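You operate a simulated robot arm through the tools that you are given. There is no shell and no other tool.

You run a simulated robot arm. Do the job below in one go: nothing can be reset, and whatever is moved stays where it is left.

TASK
Label the Lot 92 bobbin and park it on tray N29.
Fine: seat it on the label spindle, feed one label, press it on, draw the slide back; leave the other bobbin.

Only the result counts: the job must be done as asked and must still hold three seconds after the hand-in. Knocking over, shifting, dropping, spilling or breaking anything else fails it.

THE ROBOT
A 6-joint arm with a fingered hand, fixed in place. Base frame: the origin is at the foot of the arm, x ahead of it, y to its left, z up; the work surface is at about z = 0.8. Readings come in m, degrees, newtons and seconds.
With the tool pointing down near the work surface it reaches from about 0.3 to 0.8 m from the base axis. Its first joint turns from -115.0 to 115.0 degrees. Payload 4 kg.
The TCP is the grasp point between the finger pads, 0.026 m short of the fingertips. In the tool frame z runs along the fingers and y along their closing line. Largest opening 0.164 m; the body of the gripper starts 0.073 m behind the TCP. The gripper is a hand of 5 fingers: y runs from the thumb to the fingers, the wrist lies at [0, 0, -0.239] in the tool frame, and closing takes about 1.5 s.
Orientation is told as [roll, pitch, yaw] about the base's x, y, z axes, in that order, counted from this pose: with the fingers straight down and closing along the base's y, the tool's x points along the base's -x, its y along +y and its z along -z.

THE INTERFACE
- The arm moves only by the tool jog_arm. Its arguments are lists of equal length, an entry for each row: "offset": the shift along the tool's x, y, z in units of 250 mm (1.0 is 250 mm), a list of three; "rot": the turn, a rotation vector about the tool's x, y, z in units of 60 degrees (1.0 is 60 degrees), a list of three; "fingers": the finger opening in m, from 0 to 0.164. In form: {"offset": [[tx, ty, tz], ...], "rot": [[ax, ay, az], ...], "fingers": [fingers, ...]}. A call has 1 to 20 rows; each row is the pose to reach, as a shift and turn from the pose commanded when the call began, along the tool's axes at that moment. A call with a number of a shift or a turn outside -1 to 1 is refused whole. A row lasts 0.2 s, in which the tool goes at most 0.05 m and 8.6 degrees; a call with a longer step from one row to the next is refused whole, and so is a gripper value outside its range. Where a pose cannot be reached the arm comes as near as it can. A force on the tool above 40 N (or 10 N above the force at the start of the call, whichever is more), or a blocked arm, ends the call early, and 0.2 s more pass. The fingers move at their own pace (about 0.045 m/s each) and stop on an object; they squeeze with about 22 N. The grip force told is the motor's: it shows also when the fingers shut on nothing. Time passes only in rows, and 0.2 s behind the last, so rows that repeat a pose let the fingers close. It gives the time, the measured TCP pose, the force on the tool (base axes), the opening and the grip force at its end, in the units of the frame above (readings bear some noise), with the torque about the TCP (base axes, N m) and any sound that the robot's microphone picked up.
- Cameras (640 x 400 px; columns grow to the right, rows downward): "scene" is fixed at [0.4, -0.5009, 1.5421]; the picture's right is [0.98, -0.17, 0.00], its down [-0.10, -0.60, -0.79] and it looks along [0.14, 0.78, -0.61] (base axes); focal length 340 px, centre (320, 200). "wrist" rides on the gripper at [0.05, -0.07, -0.093] in the tool frame; the picture's right is [0.81, 0.59, 0.00], its down [-0.43, 0.60, -0.68] and it looks along [-0.40, 0.55, 0.74] (tool axes); focal length 270 px, centre (320, 200). There is no depth. A picture from a camera that has moved, and an enlarged one, comes with that camera's place and axes in the base frame and with its lens.
- camera(camera): a new picture of that camera. No time passes.
- slide_trunk(by): slides the trunk up (or, below 0, down) by that many m; the arm rides with it, the base frame stays. It gives what a move gives, with no picture.
- preshape(shape): the hand has 5 fingers and takes this shape, open, in about a second: jaw (thumb against the fingers, like two jaws); tri (thumb and two fingers); tip (a fingertip pinch); poke (one finger out to press); point (the index stretched); flat (the hand flat); cup (the hand cupped); fist (a fist). The gripper value then closes the fingers along that shape, each until it touches; the sizes above hold for jaw. It gives what a move gives, with no picture.
- inspect(camera, box): a new picture of the part [left, top, right, bottom] of that camera's present view, enlarged. No time passes.
- finish_job(): hands the job in; it is judged then, once.

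Nothing tells you positions but the pictures and the camera data. Unless the task says otherwise, let go and move clear before handing in.

The tools are called after ">>>" as a command line: name --argument value ..., lists and objects as JSON in quotes. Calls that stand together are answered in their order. jog_arm: Moves the arm, as the interface text tells. Its arguments: {"type":"object","properties":{"offset":{"type":"array","items":{"type":"array","items":{"type":"number"}}},"rot":{"type":"array","items":{"type":"array","items":{"type":"number"}}},"fingers":{"type":"array","items":{"type":"number"}}},"required":["offset","rot","fingers"]} The other tools are called the same way: slide_trunk (by) slides the trunk up or down; preshape (shape) gives the hand a shape; camera (camera) takes a picture; inspect (camera, box) takes an enlarged picture of a part of a camera's view; finish_job () hands the job in.

At the start:

```text
t: 0.0
tcp_pos: [0.59, 0.1024, 1.0338]
tcp_rot: [0.0, 0.1, 0.0]
contact_force: [-0.7, -0.2, -0.4]
torque: [0.02, -0.01, 0.04]
gripper_width: 0.1639
grasp_force: 0.1
shape: jaw
trunk travel left (down, up): [-0.8, 0.19]
```

scene: 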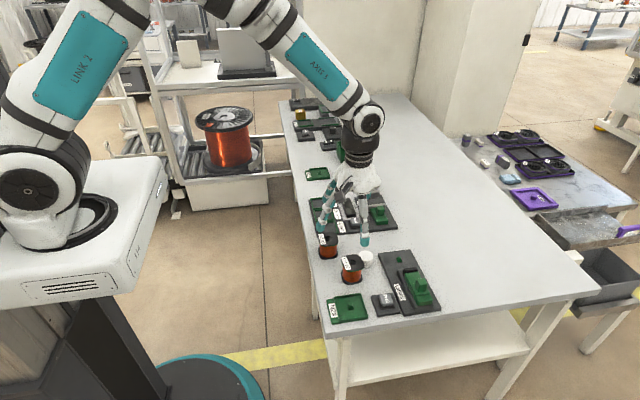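
wrist: 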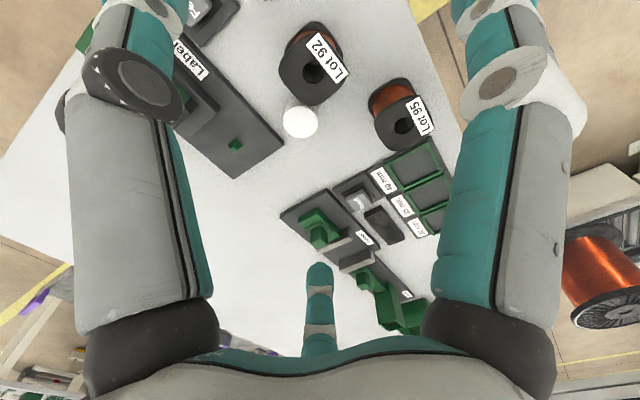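

I see two bobbins (Lot 92 and Lot 95), a label station at the near end of the table, and other stations further on. I will take enlarged pictures first to read labels and find the fixtures.

>>> inspect --camera "scene" --box '[310, 225, 450, 330]'

>>> inspect --camera "scene" --box '[280, 90, 400, 190]'

>>> inspect --camera "wrist" --box '[160, 0, 460, 180]'

>>> inspect --camera "scene" --box '[300, 160, 410, 245]'

```text
3.81 times, centred on (380, 278) of scene
camera zoom: at [0.4, -0.5009, 1.5421], right [0.98, -0.17, 0.0], down [-0.1, -0.6, -0.79], along [0.14, 0.78, -0.61], focal length 1293 px, centre (91, -95)
```

zoom: 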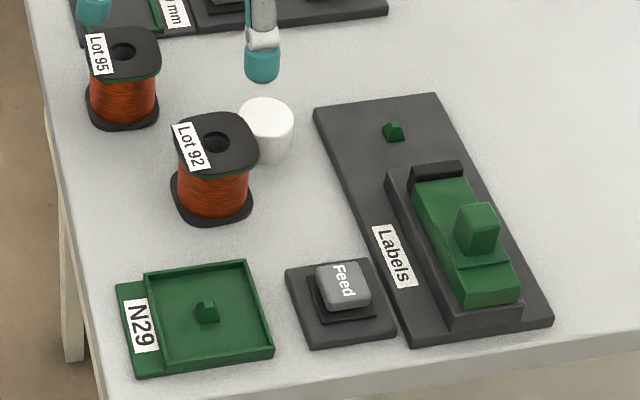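

```text
4.00 times, centred on (340, 140) of scene
camera zoom: at [0.4, -0.5009, 1.5421], right [0.98, -0.17, 0.0], down [-0.1, -0.6, -0.79], along [0.14, 0.78, -0.61], focal length 1358 px, centre (240, 440)
```

zoom: 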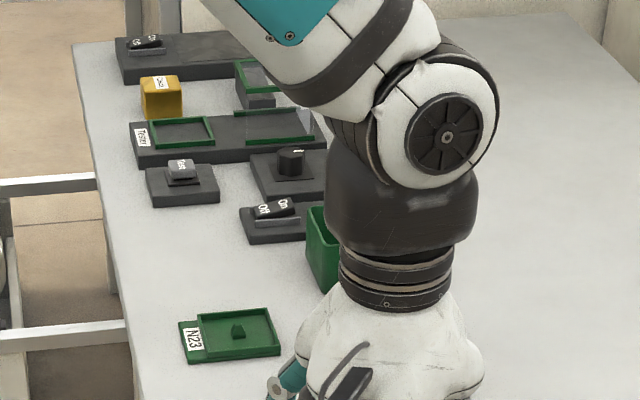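

```text
2.13 times, centred on (310, 90) of wrist
camera zoom: at [0.5379, 0.0325, 1.1257], right [-0.81, 0.59, 0.0], down [0.43, 0.6, 0.68], along [0.4, 0.55, -0.74], focal length 577 px, centre (341, 435)
```

zoom: 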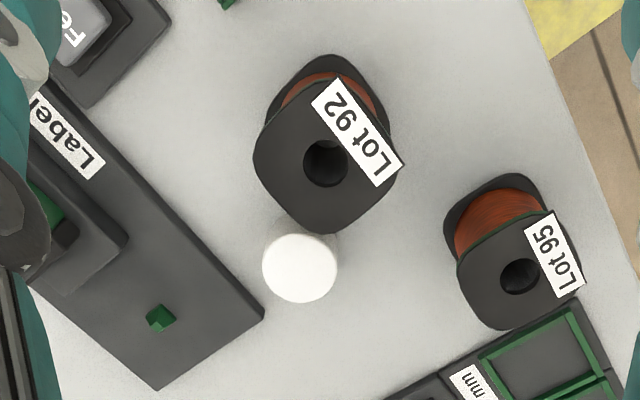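

```text
4.71 times, centred on (355, 202) of scene
camera zoom: at [0.4, -0.5009, 1.5421], right [0.98, -0.17, 0.0], down [-0.1, -0.6, -0.79], along [0.14, 0.78, -0.61], focal length 1598 px, centre (155, 188)
```

zoom: 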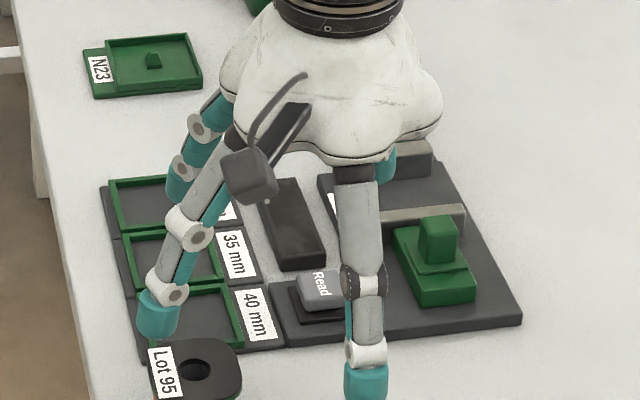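

The bobbin Lot 92 stands at about (0.594, 0.097), its top at z≈0.85, with a low white cylinder beside it at (0.644, 0.138). The label spindle is at about (0.738, 0.117), the Feed button near (0.649, -0.018) and the N29 peg near (0.561, -0.013). I'll first close the fingers part way in the air to learn how the hand moves.

>>> jog_arm --offset '[[0, 0, 0], [0, 0, 0], [0, 0, 0], [0, 0, 0], [0, 0, 0], [0, 0, 0], [0, 0, 0]]' --rot '[[0, 0, 0], [0, 0, 0], [0, 0, 0], [0, 0, 0], [0, 0, 0], [0, 0, 0], [0, 0, 0]]' --fingers '[0.06, 0.06, 0.06, 0.06, 0.06, 0.06, 0.06]'

>>> camera --camera "wrist"

>>> inspect --camera "scene" --box '[300, 160, 410, 245]'

```text
t: 1.6
tcp_pos: [0.5883, 0.1031, 1.0313]
tcp_rot: [0.0, 0.0, 0.0]
contact_force: [-0.1, 0.7, 0.0]
torque: [0.0, 0.01, 0.0]
gripper_width: 0.0601
grasp_force: 0.1
shape: jaw
trunk travel left (down, up): [-0.8, 0.19]
```

```text
taken
camera wrist: at [0.5379, 0.0325, 1.1257], right [-0.81, 0.59, 0.0], down [0.43, 0.6, 0.68], along [0.4, 0.55, -0.74], focal length 270 px, centre (320, 200)
```

wrist: 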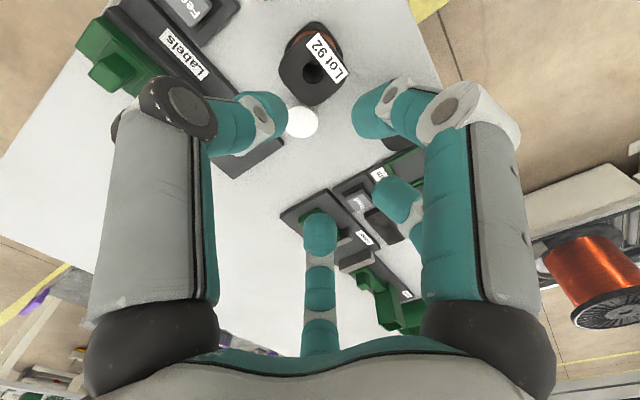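

```text
4.71 times, centred on (355, 202) of scene
camera zoom: at [0.4, -0.5009, 1.5421], right [0.98, -0.17, 0.0], down [-0.1, -0.6, -0.79], along [0.14, 0.78, -0.61], focal length 1598 px, centre (155, 188)
```

zoom: 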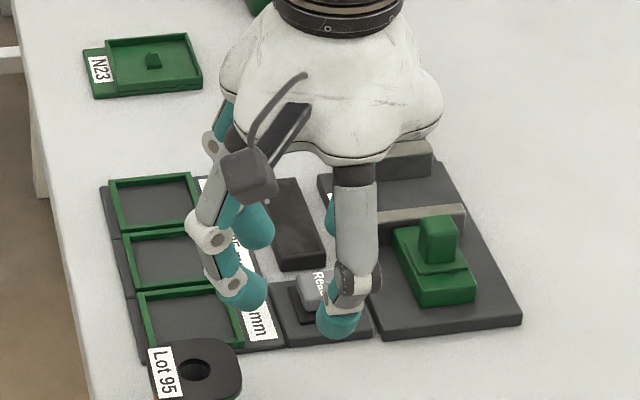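

The hand is a radial one: the thumb sits at tool -y and the other fingers around it. I'll turn the wrist in the air and look again to see the fingers I can't see from here.

>>> jog_arm --offset '[[0, 0, -0.05], [0, 0, -0.1], [0, 0, -0.15], [0, 0, -0.2], [0, 0, -0.2], [0, 0, -0.2], [0, 0, -0.2], [0, 0, -0.2], [0, 0, -0.2]]' --rot '[[0, 0, 0.125], [0, 0, 0.25], [0, 0, 0.375], [0, 0, 0.5], [0, 0, 0.625], [0, 0, 0.75], [0, 0, 0.875], [0, 0, 1.0], [0, 0, 1.0]]' --fingers '[0.1, 0.1, 0.1, 0.1, 0.1, 0.1, 0.1, 0.1, 0.1]'

>>> camera --camera "wrist"

>>> inspect --camera "scene" --box '[300, 140, 410, 225]'

```text
t: 3.6
tcp_pos: [0.5882, 0.1031, 1.0829]
tcp_rot: [0.0, -0.1, -60.0]
contact_force: [-0.4, -0.3, 0.6]
torque: [0.05, 0.01, 0.05]
gripper_width: 0.0996
grasp_force: 0.1
shape: jaw
trunk travel left (down, up): [-0.8, 0.19]
```

```text
taken
camera wrist: at [0.5023, 0.1114, 1.1753], right [0.11, 0.99, 0.0], down [0.73, -0.08, 0.68], along [0.67, -0.07, -0.74], focal length 270 px, centre (320, 200)
```

wrist: 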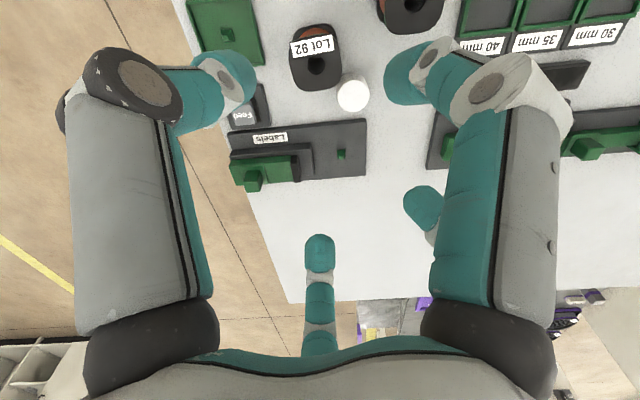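

```text
4.71 times, centred on (355, 182) of scene
camera zoom: at [0.4, -0.5009, 1.5421], right [0.98, -0.17, 0.0], down [-0.1, -0.6, -0.79], along [0.14, 0.78, -0.61], focal length 1598 px, centre (155, 282)
```

zoom: 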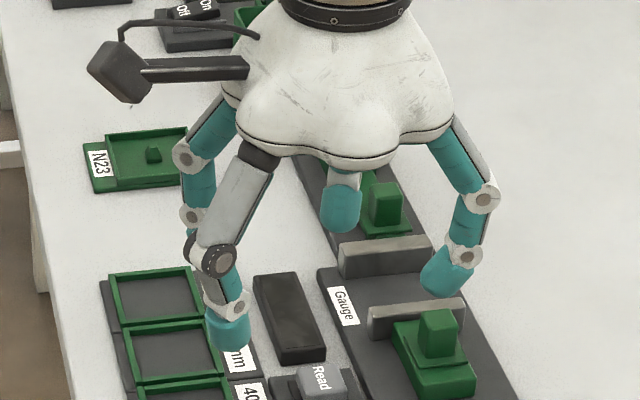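

In the jaw shape one finger is curled in and four stand round the TCP. I'll check the "tri" shape too and use this view to inspect the fixtures.

>>> preshape --shape "tri"

>>> camera --camera "wrist"

>>> inspect --camera "scene" --box '[300, 140, 410, 225]'

>>> inspect --camera "wrist" --box '[180, 0, 400, 200]'

```text
t: 4.5
tcp_pos: [0.5883, 0.1024, 1.0819]
tcp_rot: [0.0, -0.1, -59.9]
contact_force: [-0.3, -0.1, 0.4]
torque: [-0.03, 0.01, -0.02]
gripper_width: 0.164
grasp_force: 0.0
shape: tri
trunk travel left (down, up): [-0.8, 0.19]
```

```text
taken
camera wrist: at [0.5023, 0.1112, 1.1752], right [0.1, 0.99, 0.0], down [0.73, -0.08, 0.68], along [0.67, -0.07, -0.74], focal length 270 px, centre (320, 200)
```

wrist: 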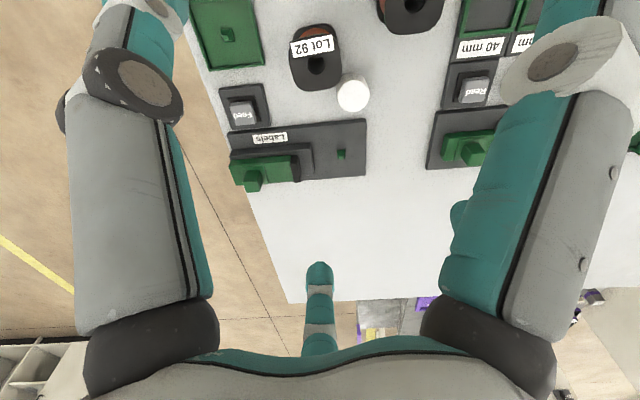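

```text
4.71 times, centred on (355, 182) of scene
camera zoom: at [0.4, -0.5009, 1.5421], right [0.98, -0.17, 0.0], down [-0.1, -0.6, -0.79], along [0.14, 0.78, -0.61], focal length 1598 px, centre (155, 282)
```

zoom: 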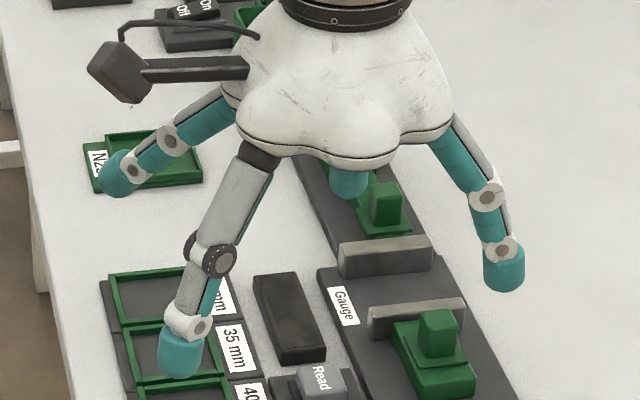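

```text
2.00 times, centred on (290, 100) of wrist
camera zoom: at [0.5023, 0.1112, 1.1752], right [0.1, 0.99, 0.0], down [0.73, -0.08, 0.68], along [0.67, -0.07, -0.74], focal length 541 px, centre (380, 400)
```

zoom: 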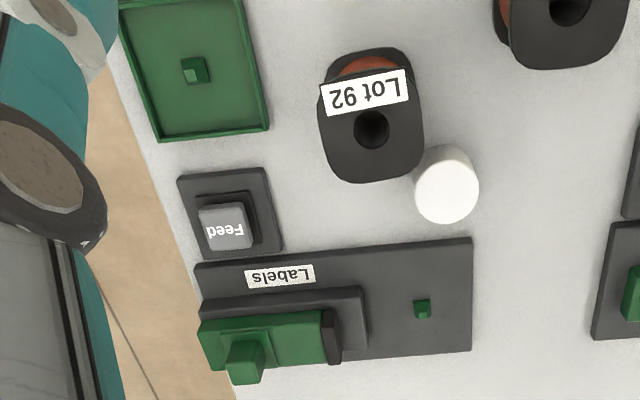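

In tri the thumb and two fingers oppose each other, with one finger splayed out. I'll lower and pull back the wrist camera to look closely at the bobbin bore, the spindle and the slide.

>>> jog_arm --offset '[[0.05, -0.0865, 0.08], [0.1, -0.173, 0.16], [0.15, -0.26, 0.24], [0.2, -0.346, 0.32], [0.2, -0.346, 0.32]]' --rot '[[0, 0, 0], [0, 0, 0], [0, 0, 0], [0, 0, 0], [0, 0, 0]]' --fingers '[0.164, 0.164, 0.164, 0.164, 0.164]'

>>> camera --camera "wrist"

>>> inspect --camera "wrist" --box '[200, 20, 420, 170]'

>>> inspect --camera "wrist" --box '[200, 160, 440, 320]'

```text
t: 5.7
tcp_pos: [0.4888, 0.1028, 1.0025]
tcp_rot: [0.0, 0.0, -59.9]
contact_force: [0.2, -0.4, 0.1]
torque: [0.04, -0.02, 0.0]
gripper_width: 0.1642
grasp_force: 0.0
shape: tri
trunk travel left (down, up): [-0.8, 0.19]
```

```text
taken
camera wrist: at [0.4026, 0.1117, 1.0955], right [0.1, 0.99, 0.0], down [0.73, -0.08, 0.68], along [0.67, -0.07, -0.74], focal length 270 px, centre (320, 200)
```

wrist: 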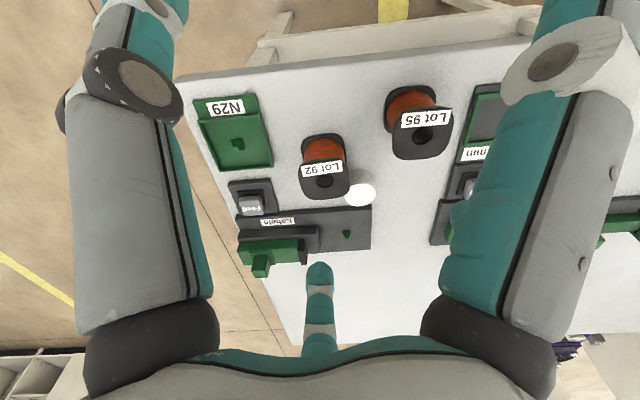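

```text
2.67 times, centred on (310, 95) of wrist
camera zoom: at [0.4026, 0.1117, 1.0955], right [0.1, 0.99, 0.0], down [0.73, -0.08, 0.68], along [0.67, -0.07, -0.74], focal length 721 px, centre (347, 480)
```

zoom: 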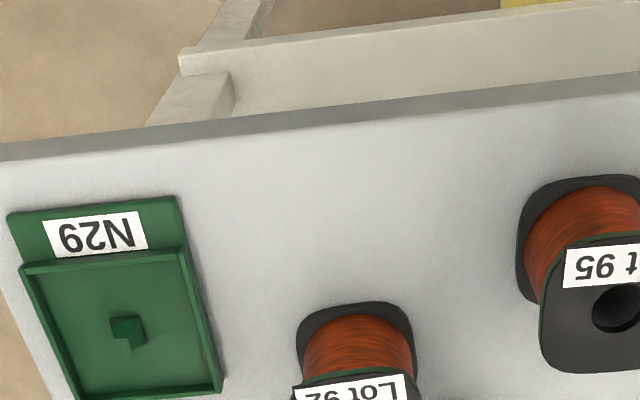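

```text
2.50 times, centred on (320, 240) of wrist
camera zoom: at [0.4026, 0.1117, 1.0955], right [0.1, 0.99, 0.0], down [0.73, -0.08, 0.68], along [0.67, -0.07, -0.74], focal length 676 px, centre (320, 100)
```

zoom: 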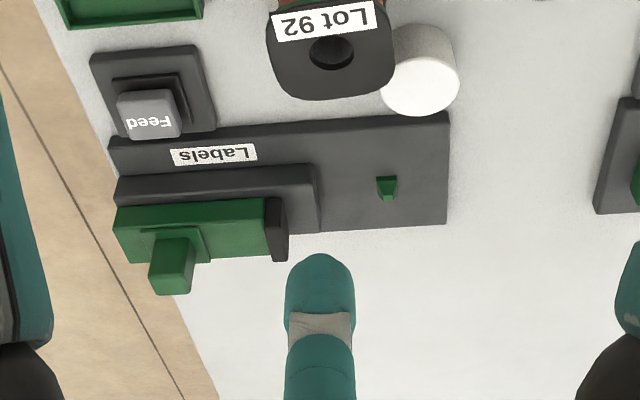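

The layout is clear; I need finer detail on the peg and bore shapes, so I'll enlarge those further.

>>> inspect --camera "wrist" --box '[290, 130, 390, 210]'

>>> inspect --camera "wrist" --box '[325, 215, 375, 255]'

>>> inspect --camera "wrist" --box '[190, 85, 280, 175]'

>>> inspect --camera "scene" --box '[335, 240, 385, 290]'

>>> inspect --camera "scene" --box '[380, 245, 440, 315]'

```text
5.00 times, centred on (340, 170) of wrist
camera zoom: at [0.4026, 0.1117, 1.0955], right [0.1, 0.99, 0.0], down [0.73, -0.08, 0.68], along [0.67, -0.07, -0.74], focal length 1351 px, centre (220, 350)
```

zoom: 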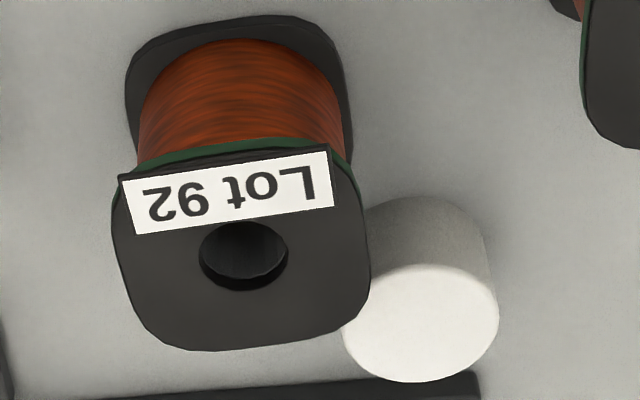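

```text
10.00 times, centred on (350, 235) of wrist
camera zoom: at [0.4026, 0.1117, 1.0955], right [0.1, 0.99, 0.0], down [0.73, -0.08, 0.68], along [0.67, -0.07, -0.74], focal length 2703 px, centre (20, -150)
```

zoom: 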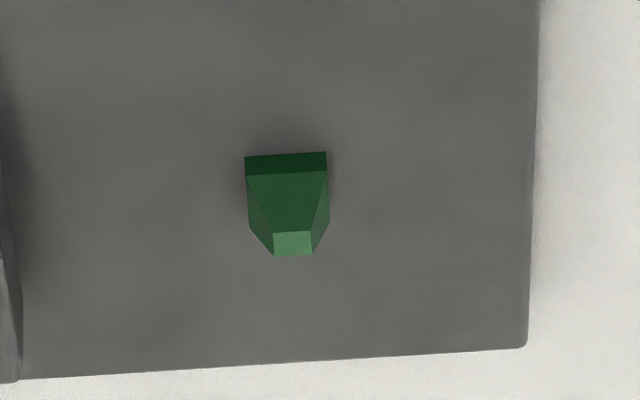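

```text
4.44 times, centred on (235, 130) of wrist
camera zoom: at [0.4026, 0.1117, 1.0955], right [0.1, 0.99, 0.0], down [0.73, -0.08, 0.68], along [0.67, -0.07, -0.74], focal length 1201 px, centre (698, 511)
```

zoom: 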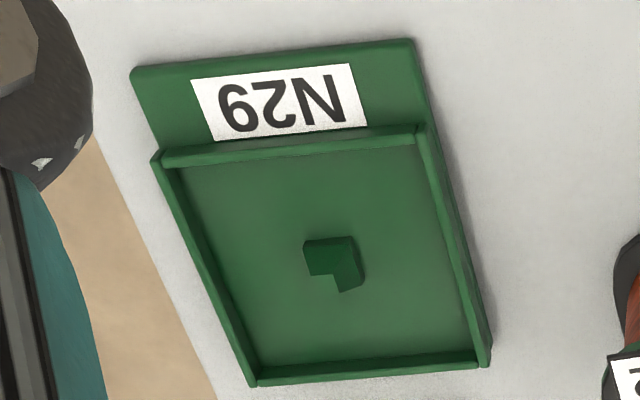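

```text
8.00 times, centred on (360, 265) of scene
camera zoom: at [0.4, -0.5009, 1.5421], right [0.98, -0.17, 0.0], down [-0.1, -0.6, -0.79], along [0.14, 0.78, -0.61], focal length 2716 px, centre (0, -320)
```

zoom: 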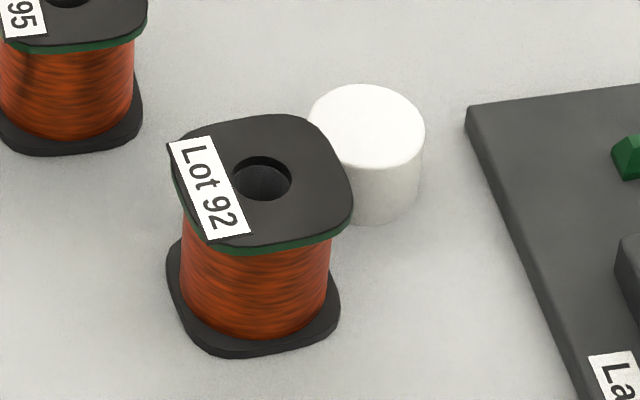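

```text
5.71 times, centred on (410, 280) of scene
camera zoom: at [0.4, -0.5009, 1.5421], right [0.98, -0.17, 0.0], down [-0.1, -0.6, -0.79], along [0.14, 0.78, -0.61], focal length 1940 px, centre (-194, -257)
```

zoom: 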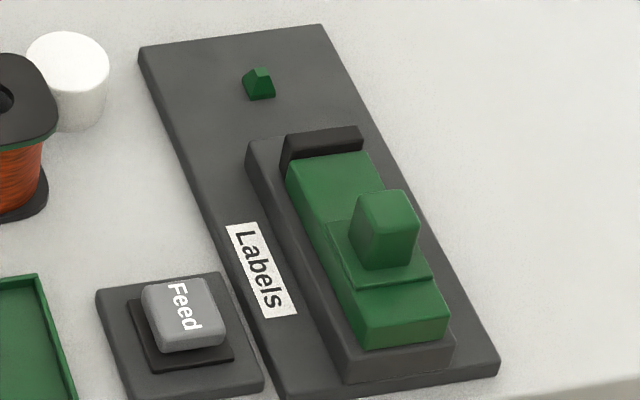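

The bore is a plain round hole about 18 mm wide, and the spindle is a small square peg with a tapered top. The cylinder's top is at z≈0.826 and the bobbin's at z≈0.853. I'll close the tri shape in the air to bobbin size to see where its tips meet.

>>> jog_arm --offset '[[0, 0, 0], [0, 0, 0], [0, 0, 0], [0, 0, 0], [0, 0, 0], [0, 0, 0], [0, 0, 0]]' --rot '[[0, 0, 0], [0, 0, 0], [0, 0, 0], [0, 0, 0], [0, 0, 0], [0, 0, 0], [0, 0, 0]]' --fingers '[0.055, 0.055, 0.055, 0.055, 0.055, 0.055, 0.055]'

>>> camera --camera "wrist"

>>> inspect --camera "scene" --box '[260, 160, 400, 250]'

```text
t: 7.3
tcp_pos: [0.4882, 0.1034, 1.0024]
tcp_rot: [0.0, -0.1, -60.0]
contact_force: [0.0, 0.4, -0.2]
torque: [-0.01, -0.01, 0.0]
gripper_width: 0.0553
grasp_force: 0.0
shape: tri
trunk travel left (down, up): [-0.8, 0.19]
```

```text
taken
camera wrist: at [0.4028, 0.1117, 1.0957], right [0.1, 0.99, 0.0], down [0.73, -0.08, 0.68], along [0.67, -0.07, -0.74], focal length 270 px, centre (320, 200)
```

wrist: 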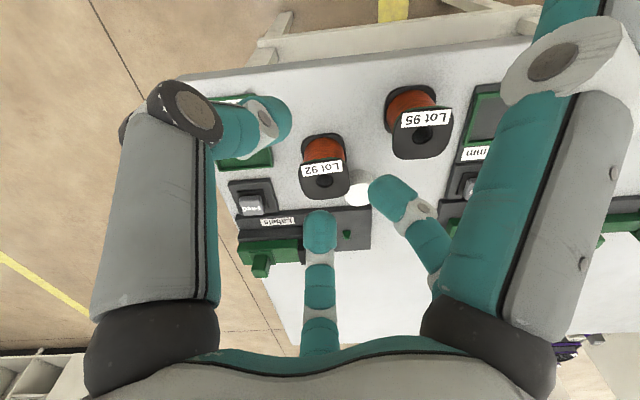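

```text
4.44 times, centred on (330, 205) of scene
camera zoom: at [0.4, -0.5009, 1.5421], right [0.98, -0.17, 0.0], down [-0.1, -0.6, -0.79], along [0.14, 0.78, -0.61], focal length 1509 px, centre (276, 178)
```

zoom: 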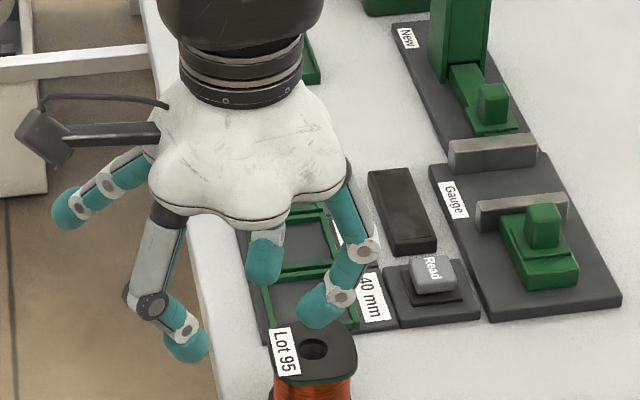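

Tri centres well around the TCP, so I'll use it for the bobbin with the thumb turned toward a flange corner, clear of the white cylinder. I'll turn the hand to yaw +45 and look at the bobbin and spindle from a better angle.

>>> jog_arm --offset '[[-0.066, 0.0344, 0], [-0.132, 0.0688, 0], [-0.198, 0.1032, 0], [-0.264, 0.1376, 0], [-0.33, 0.172, 0], [-0.396, 0.2064, 0], [-0.4624, 0.241, 0]]' --rot '[[0, 0, -0.125], [0, 0, -0.25], [0, 0, -0.375], [0, 0, -0.5], [0, 0, -0.625], [0, 0, -0.75], [0, 0, -0.875]]' --fingers '[0.164, 0.164, 0.164, 0.164, 0.164, 0.164, 0.164]'

>>> jog_arm --offset '[[-0.005, -0.04, 0], [-0.01, -0.08, 0], [-0.016, -0.12, 0], [-0.021, -0.16, 0], [-0.026, -0.2, 0], [-0.031, -0.24, 0], [-0.0365, -0.2776, 0], [-0.0365, -0.2776, 0]]' --rot '[[0, 0, -0.125], [0, 0, -0.25], [0, 0, -0.375], [0, 0, -0.5], [0, 0, -0.625], [0, 0, -0.75], [0, 0, -0.875], [0, 0, -0.875]]' --fingers '[0.164, 0.164, 0.164, 0.164, 0.164, 0.164, 0.164, 0.164]'

>>> camera --camera "wrist"

>>> camera --camera "scene"

```text
t: 8.9
tcp_pos: [0.5994, 0.0335, 1.0041]
tcp_rot: [0.0, 0.1, -7.4]
contact_force: [-0.5, 0.2, -0.1]
torque: [-0.01, 0.05, 0.01]
gripper_width: 0.164
grasp_force: 0.1
shape: tri
trunk travel left (down, up): [-0.8, 0.19]
```

```text
t: 10.7
tcp_pos: [0.6005, -0.0381, 1.0028]
tcp_rot: [0.1, 0.0, 45.1]
contact_force: [-0.1, 0.3, 0.1]
torque: [-0.04, 0.0, -0.02]
gripper_width: 0.1637
grasp_force: 0.1
shape: tri
trunk travel left (down, up): [-0.8, 0.19]
```

```text
taken
camera wrist: at [0.6129, -0.1237, 1.0957], right [-0.99, -0.16, 0.0], down [-0.12, 0.73, 0.68], along [-0.11, 0.67, -0.74], focal length 270 px, centre (320, 200)
```

wrist: 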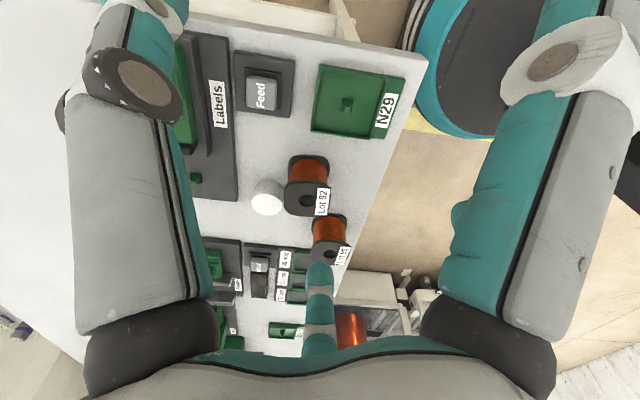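

```text
taken
```

scene: 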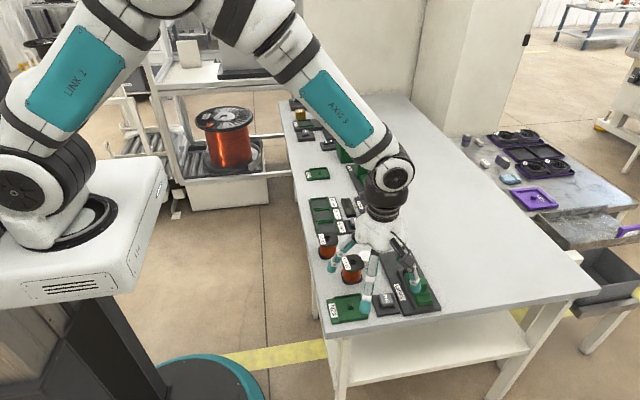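

The hand is at yaw 45 and all the fixtures are in the wrist view. I'll enlarge them to measure.

>>> inspect --camera "wrist" --box '[240, 140, 360, 220]'

>>> inspect --camera "wrist" --box '[150, 20, 300, 210]'

>>> inspect --camera "wrist" --box '[300, 50, 420, 150]'

```text
5.00 times, centred on (300, 180) of wrist
camera zoom: at [0.6129, -0.1237, 1.0957], right [-0.99, -0.16, 0.0], down [-0.12, 0.73, 0.68], along [-0.11, 0.67, -0.74], focal length 1351 px, centre (420, 300)
```

zoom: 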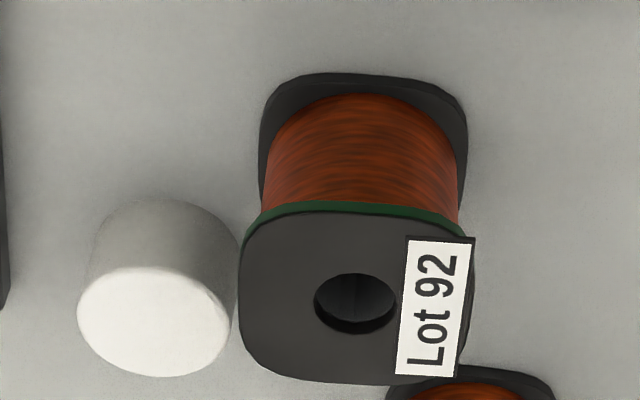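

```text
2.11 times, centred on (225, 115) of wrist
camera zoom: at [0.6129, -0.1237, 1.0957], right [-0.99, -0.16, 0.0], down [-0.12, 0.73, 0.68], along [-0.11, 0.67, -0.74], focal length 569 px, centre (520, 379)
```

zoom: 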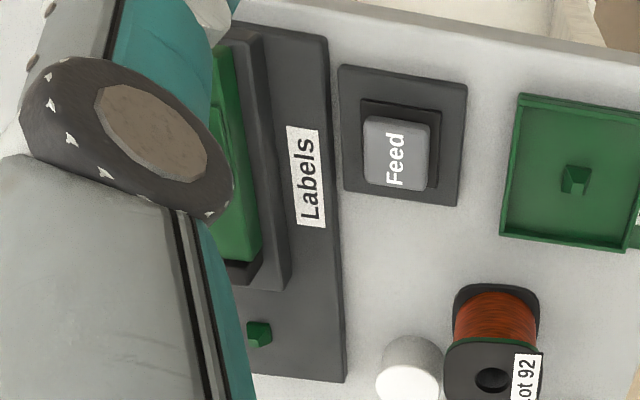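

```text
4.00 times, centred on (360, 100) of wrist
camera zoom: at [0.6129, -0.1237, 1.0957], right [-0.99, -0.16, 0.0], down [-0.12, 0.73, 0.68], along [-0.11, 0.67, -0.74], focal length 1081 px, centre (160, 600)
```

zoom: 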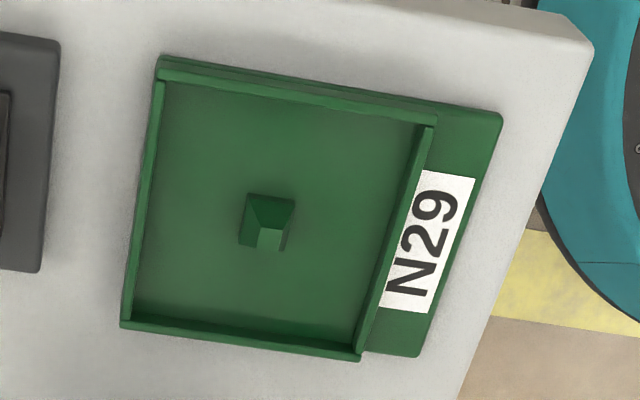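

From this view the bobbin centre is about (0.593, 0.0985) with its flange about 55 mm square. I'll move the camera closer to the label device to pin down the spindle and slide.

>>> jog_arm --offset '[[-0.126, -0.038, 0.05], [-0.252, -0.076, 0.1], [-0.378, -0.114, 0.16], [-0.504, -0.152, 0.22], [-0.631, -0.19, 0.29], [-0.631, -0.19, 0.29]]' --rot '[[0, 0, 0], [0, 0, 0], [0, 0, 0], [0, 0, 0], [0, 0, 0], [0, 0, 0]]' --fingers '[0.164, 0.164, 0.164, 0.164, 0.164, 0.164]'

>>> camera --camera "wrist"

>>> inspect --camera "wrist" --box '[260, 130, 400, 230]'

>>> inspect --camera "wrist" --box '[220, 0, 440, 140]'

```text
t: 12.1
tcp_pos: [0.7472, 0.0408, 0.9321]
tcp_rot: [0.0, 0.0, 45.0]
contact_force: [0.3, 0.6, -0.4]
torque: [0.0, -0.02, 0.0]
gripper_width: 0.1637
grasp_force: 0.1
shape: tri
trunk travel left (down, up): [-0.8, 0.19]
```

```text
taken
camera wrist: at [0.759, -0.0454, 1.0249], right [-0.99, -0.16, 0.0], down [-0.12, 0.73, 0.68], along [-0.11, 0.67, -0.74], focal length 270 px, centre (320, 200)
```

wrist: 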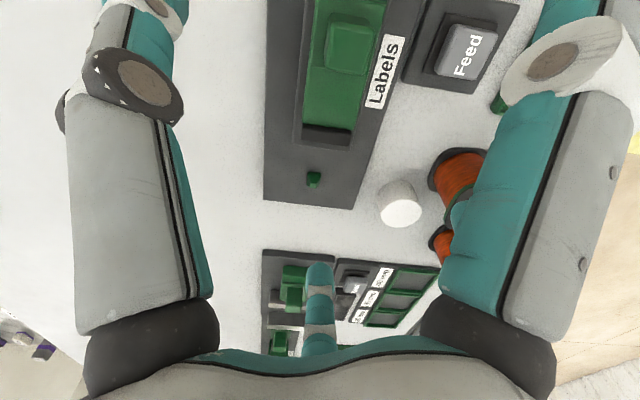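

```text
4.00 times, centred on (330, 180) of wrist
camera zoom: at [0.759, -0.0454, 1.0249], right [-0.99, -0.16, 0.0], down [-0.12, 0.73, 0.68], along [-0.11, 0.67, -0.74], focal length 1081 px, centre (280, 280)
```

zoom: 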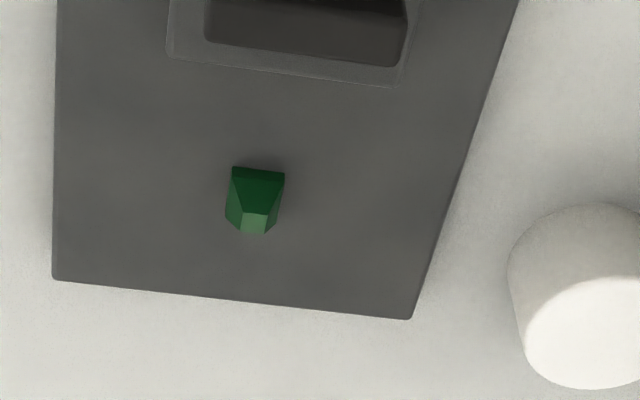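

```text
2.86 times, centred on (330, 70) of wrist
camera zoom: at [0.759, -0.0454, 1.0249], right [-0.99, -0.16, 0.0], down [-0.12, 0.73, 0.68], along [-0.11, 0.67, -0.74], focal length 772 px, centre (291, 571)
```

zoom: 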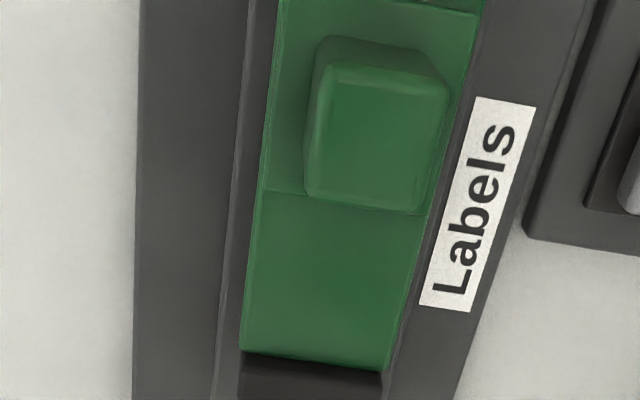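

The spindle peg is at (0.739, 0.119), its plate top at z≈0.812 and peg top at z≈0.824; the slide knob is at about (0.738, -0.013) with its top at z≈0.875. Now I'll move over the Lot 92 bobbin with the fingers at a narrower opening, since Lot 95 is close by.

>>> jog_arm --offset '[[0.066, 0.149, 0], [0.131, 0.298, 0], [0.197, 0.448, 0], [0.2625, 0.5968, 0], [0.2625, 0.5968, 0], [0.2625, 0.5968, 0]]' --rot '[[0, 0, 0], [0, 0, 0], [0, 0, 0], [0, 0, 0], [0, 0, 0], [0, 0, 0]]' --fingers '[0.1, 0.1, 0.1, 0.1, 0.1, 0.1]'

>>> camera --camera "wrist"

>>> inspect --camera "scene" --box '[300, 190, 420, 310]'

```text
t: 13.5
tcp_pos: [0.5919, 0.0995, 0.9327]
tcp_rot: [0.1, 0.0, 45.0]
contact_force: [0.1, -1.2, 0.0]
torque: [0.0, -0.02, -0.01]
gripper_width: 0.1006
grasp_force: 0.1
shape: tri
trunk travel left (down, up): [-0.8, 0.19]
```

```text
taken
camera wrist: at [0.605, 0.0138, 1.0248], right [-0.99, -0.16, 0.0], down [-0.12, 0.73, 0.68], along [-0.11, 0.67, -0.74], focal length 270 px, centre (320, 200)
```

wrist: 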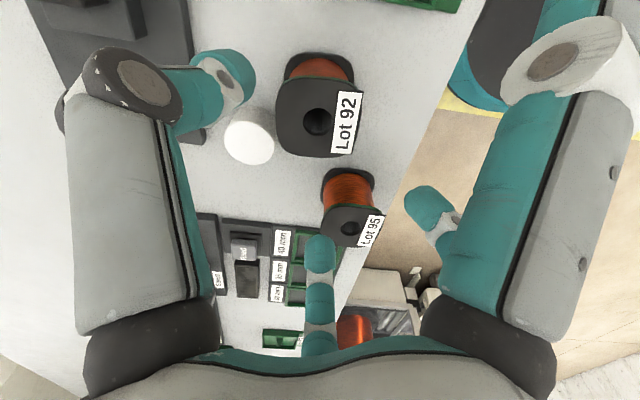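

```text
3.33 times, centred on (360, 250) of scene
camera zoom: at [0.4, -0.5009, 1.5421], right [0.98, -0.17, 0.0], down [-0.1, -0.6, -0.79], along [0.14, 0.78, -0.61], focal length 1132 px, centre (187, 33)
```

zoom: 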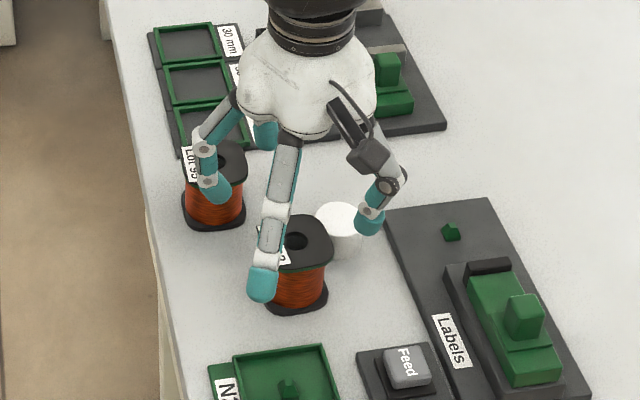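

The bobbin bore is at (0.5925, 0.098), within 2 mm of the TCP. I'll narrow the opening slightly and lower to the top flange without closing yet.

>>> jog_arm --offset '[[-0.0025, -0.0065, 0], [-0.0025, -0.0065, 0.08], [-0.0025, -0.0065, 0.16], [-0.0025, -0.0065, 0.22], [-0.0025, -0.0065, 0.28], [-0.0025, -0.0065, 0.34], [-0.0025, -0.0065, 0.34]]' --rot '[[0, 0, 0], [0, 0, 0], [0, 0, 0], [0, 0, 0], [0, 0, 0], [0, 0, 0], [0, 0, 0]]' --fingers '[0.085, 0.085, 0.085, 0.085, 0.085, 0.085, 0.085]'

>>> camera --camera "wrist"

>>> inspect --camera "scene" --box '[310, 220, 410, 300]'

```text
t: 15.1
tcp_pos: [0.5943, 0.0991, 0.8446]
tcp_rot: [0.0, 0.1, 44.9]
contact_force: [-0.2, -0.4, 0.0]
torque: [0.04, -0.02, -0.01]
gripper_width: 0.0854
grasp_force: 0.0
shape: tri
trunk travel left (down, up): [-0.8, 0.19]
```

```text
taken
camera wrist: at [0.6065, 0.0141, 0.9386], right [-0.99, -0.16, 0.0], down [-0.12, 0.73, 0.68], along [-0.11, 0.67, -0.74], focal length 270 px, centre (320, 200)
```

wrist: 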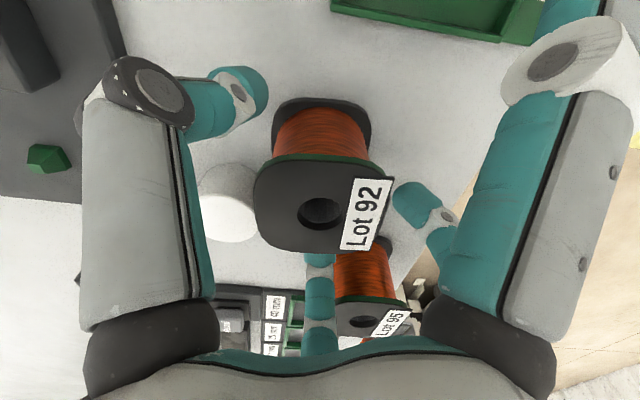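

```text
5.00 times, centred on (360, 260) of scene
camera zoom: at [0.4, -0.5009, 1.5421], right [0.98, -0.17, 0.0], down [-0.1, -0.6, -0.79], along [0.14, 0.78, -0.61], focal length 1697 px, centre (120, -100)
```

zoom: 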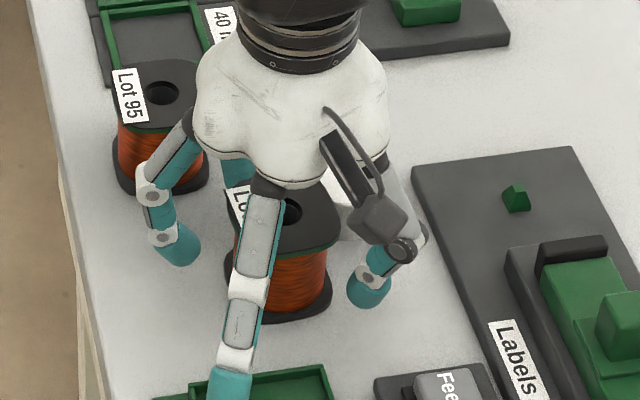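

The fingers surround the top flange with the TCP on the bore axis. Closing now.

>>> jog_arm --offset '[[0, 0, 0], [0, 0, 0], [0, 0, 0], [0, 0, 0], [0, 0, 0], [0, 0, 0], [0, 0, 0]]' --rot '[[0, 0, 0], [0, 0, 0], [0, 0, 0], [0, 0, 0], [0, 0, 0], [0, 0, 0], [0, 0, 0]]' --fingers '[0.06, 0.05, 0.04, 0.03, 0.03, 0.03, 0.03]'

>>> camera --camera "wrist"

>>> inspect --camera "scene" --box '[310, 220, 410, 300]'

```text
t: 16.7
tcp_pos: [0.5951, 0.0989, 0.8448]
tcp_rot: [0.0, 0.0, 45.1]
contact_force: [0.0, -0.3, 0.2]
torque: [0.0, 0.02, 0.01]
gripper_width: 0.0353
grasp_force: 22.2
shape: tri
trunk travel left (down, up): [-0.8, 0.19]
```

```text
taken
camera wrist: at [0.6065, 0.014, 0.9384], right [-0.99, -0.16, 0.0], down [-0.12, 0.73, 0.68], along [-0.11, 0.67, -0.74], focal length 270 px, centre (320, 200)
```

wrist: 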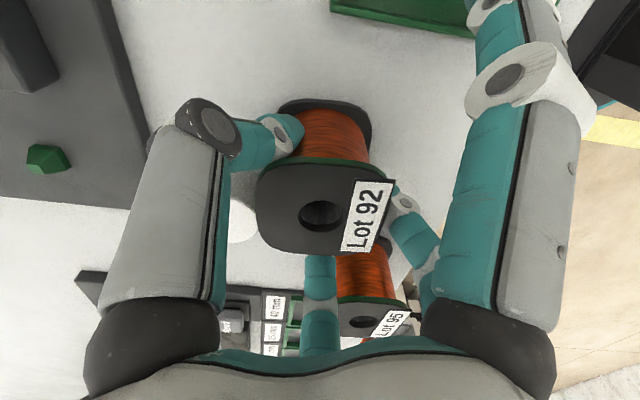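

```text
5.00 times, centred on (360, 260) of scene
camera zoom: at [0.4, -0.5009, 1.5421], right [0.98, -0.17, 0.0], down [-0.1, -0.6, -0.79], along [0.14, 0.78, -0.61], focal length 1697 px, centre (120, -100)
```

zoom: 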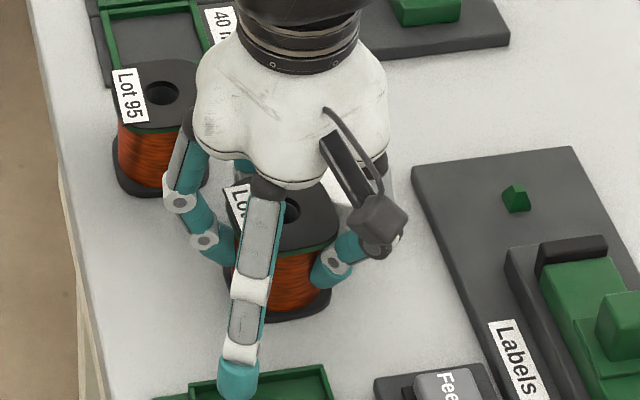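

The bobbin is gripped at 22 N, with the fingertips under the top flange. I'll lift it straight up and check.

>>> jog_arm --offset '[[0, 0, -0.04], [0, 0, -0.1], [0, 0, -0.18], [0, 0, -0.26], [0, 0, -0.34], [0, 0, -0.34]]' --rot '[[0, 0, 0], [0, 0, 0], [0, 0, 0], [0, 0, 0], [0, 0, 0], [0, 0, 0]]' --fingers '[0.03, 0.03, 0.03, 0.03, 0.03, 0.03]'

>>> camera --camera "wrist"

>>> inspect --camera "scene" --box '[310, 200, 410, 280]'

```text
t: 18.1
tcp_pos: [0.5932, 0.0989, 0.9292]
tcp_rot: [0.0, 0.0, 45.0]
contact_force: [-0.2, 0.0, -3.0]
torque: [-0.03, 0.0, -0.02]
gripper_width: 0.0353
grasp_force: 21.8
shape: tri
trunk travel left (down, up): [-0.8, 0.19]
```

```text
taken
camera wrist: at [0.6064, 0.0132, 1.0225], right [-0.99, -0.16, 0.0], down [-0.12, 0.73, 0.68], along [-0.11, 0.67, -0.74], focal length 270 px, centre (320, 200)
```

wrist: 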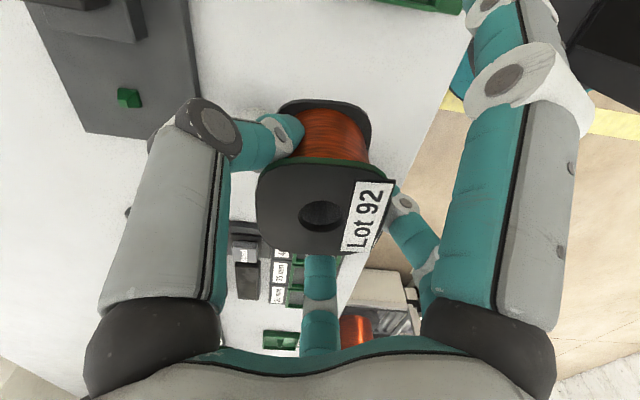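

```text
5.00 times, centred on (360, 240) of scene
camera zoom: at [0.4, -0.5009, 1.5421], right [0.98, -0.17, 0.0], down [-0.1, -0.6, -0.79], along [0.14, 0.78, -0.61], focal length 1697 px, centre (120, 0)
```

zoom: 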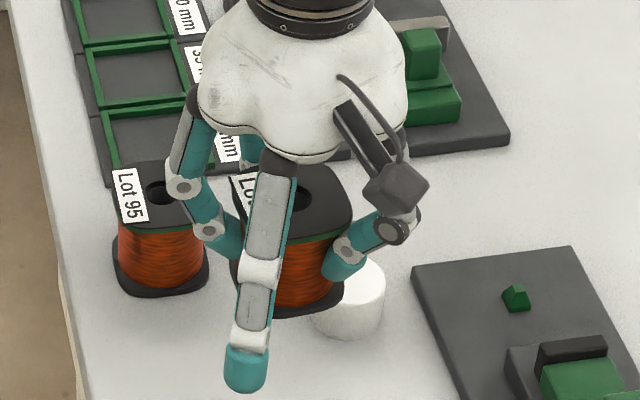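

It's held upright and weighs about 3 N. I'll measure the bore's place in the hand accurately before moving to the spindle.

>>> inspect --camera "wrist" --box '[240, 90, 420, 270]'

```text
2.22 times, centred on (330, 180) of wrist
camera zoom: at [0.6064, 0.0132, 1.0225], right [-0.99, -0.16, 0.0], down [-0.12, 0.73, 0.68], along [-0.11, 0.67, -0.74], focal length 601 px, centre (298, 244)
```

zoom: 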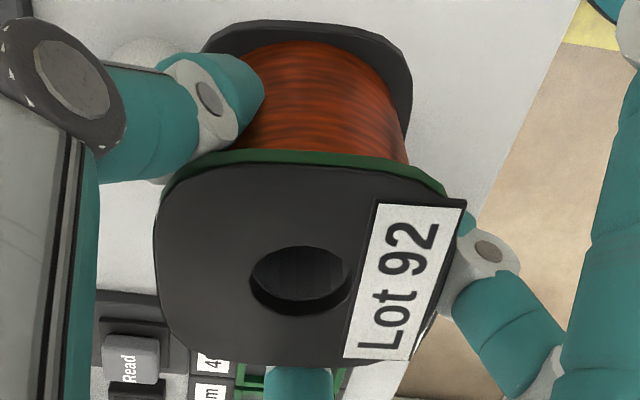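

Bore centre in the hand is within about 1–2 mm of the TCP. I'll carry it high above the spindle and compare the bore with the peg in the same picture.

>>> jog_arm --offset '[[0, 0, -0.12], [-0.08, -0.058, -0.12], [-0.158, -0.117, -0.12], [-0.237, -0.175, -0.12], [-0.316, -0.233, -0.12], [-0.395, -0.292, -0.12], [-0.4743, -0.3499, -0.12], [-0.4743, -0.3499, -0.12]]' --rot '[[0, 0, 0], [0, 0, 0], [0, 0, 0], [0, 0, 0], [0, 0, 0], [0, 0, 0], [0, 0, 0], [0, 0, 0]]' --fingers '[0.03, 0.03, 0.03, 0.03, 0.03, 0.03, 0.03, 0.03]'

>>> camera --camera "wrist"

>>> inspect --camera "wrist" --box '[230, 60, 410, 270]'

>>> inspect --camera "scene" --box '[340, 180, 460, 310]'

```text
t: 19.9
tcp_pos: [0.7387, 0.1207, 0.9616]
tcp_rot: [0.1, 0.0, 44.9]
contact_force: [0.1, -0.8, -3.0]
torque: [0.02, -0.01, 0.02]
gripper_width: 0.0354
grasp_force: 21.9
shape: tri
trunk travel left (down, up): [-0.8, 0.19]
```

```text
taken
camera wrist: at [0.7513, 0.0359, 1.0541], right [-0.99, -0.16, 0.0], down [-0.12, 0.73, 0.68], along [-0.11, 0.67, -0.74], focal length 270 px, centre (320, 200)
```

wrist: 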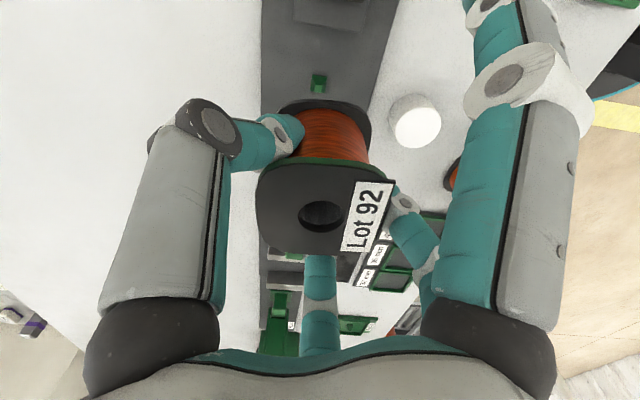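

```text
1.90 times, centred on (320, 165) of wrist
camera zoom: at [0.7513, 0.0359, 1.0541], right [-0.99, -0.16, 0.0], down [-0.12, 0.73, 0.68], along [-0.11, 0.67, -0.74], focal length 515 px, centre (320, 267)
```

zoom: 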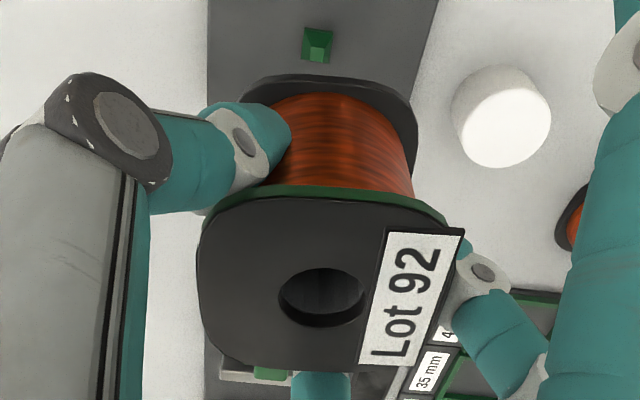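

```text
3.08 times, centred on (400, 245) of scene
camera zoom: at [0.4, -0.5009, 1.5421], right [0.98, -0.17, 0.0], down [-0.1, -0.6, -0.79], along [0.14, 0.78, -0.61], focal length 1044 px, centre (74, 62)
```

zoom: 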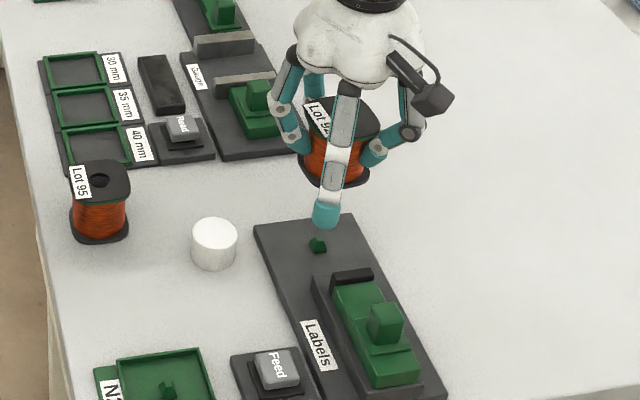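

The peg is at (0.7393, 0.1193) and the bore at about (0.7377, 0.1185), so a 2 mm correction in x is due. I'll apply it and lower to just above the peg.

>>> jog_arm --offset '[[-0.008, -0.0023, 0], [-0.008, -0.0023, 0.08], [-0.008, -0.0023, 0.16], [-0.008, -0.0023, 0.24], [-0.008, -0.0023, 0.32], [-0.008, -0.0023, 0.32]]' --rot '[[0, 0, 0], [0, 0, 0], [0, 0, 0], [0, 0, 0], [0, 0, 0], [0, 0, 0]]' --fingers '[0.03, 0.03, 0.03, 0.03, 0.03, 0.03]'

>>> camera --camera "wrist"

>>> inspect --camera "scene" --box '[360, 210, 450, 310]'

```text
t: 21.3
tcp_pos: [0.7404, 0.1229, 0.8793]
tcp_rot: [0.1, 0.0, 44.9]
contact_force: [-0.2, 0.8, -3.1]
torque: [0.05, -0.01, -0.02]
gripper_width: 0.0351
grasp_force: 21.7
shape: tri
trunk travel left (down, up): [-0.8, 0.19]
```

```text
taken
camera wrist: at [0.7535, 0.0368, 0.9729], right [-0.99, -0.16, 0.0], down [-0.12, 0.73, 0.68], along [-0.11, 0.67, -0.74], focal length 270 px, centre (320, 200)
```

wrist: 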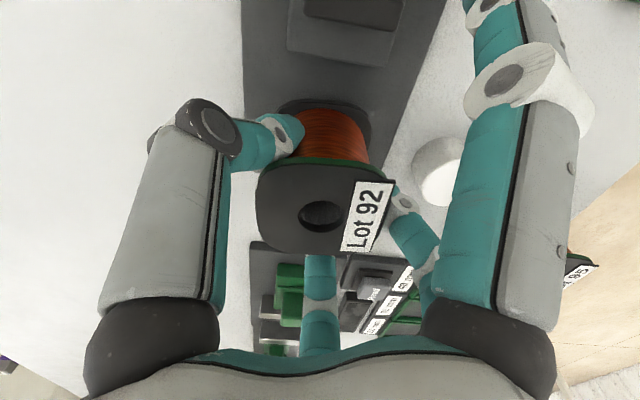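

```text
4.00 times, centred on (405, 260) of scene
camera zoom: at [0.4, -0.5009, 1.5421], right [0.98, -0.17, 0.0], down [-0.1, -0.6, -0.79], along [0.14, 0.78, -0.61], focal length 1358 px, centre (-20, -40)
```

zoom: 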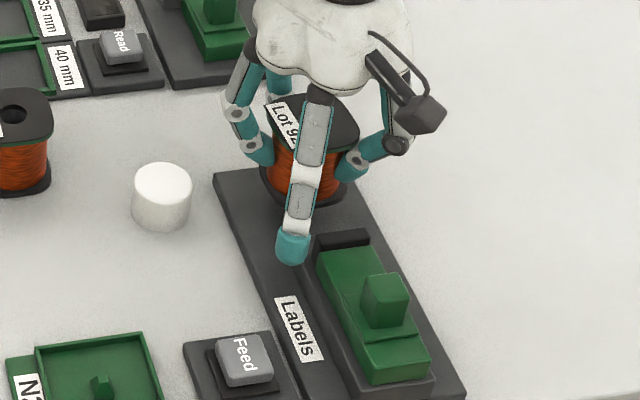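

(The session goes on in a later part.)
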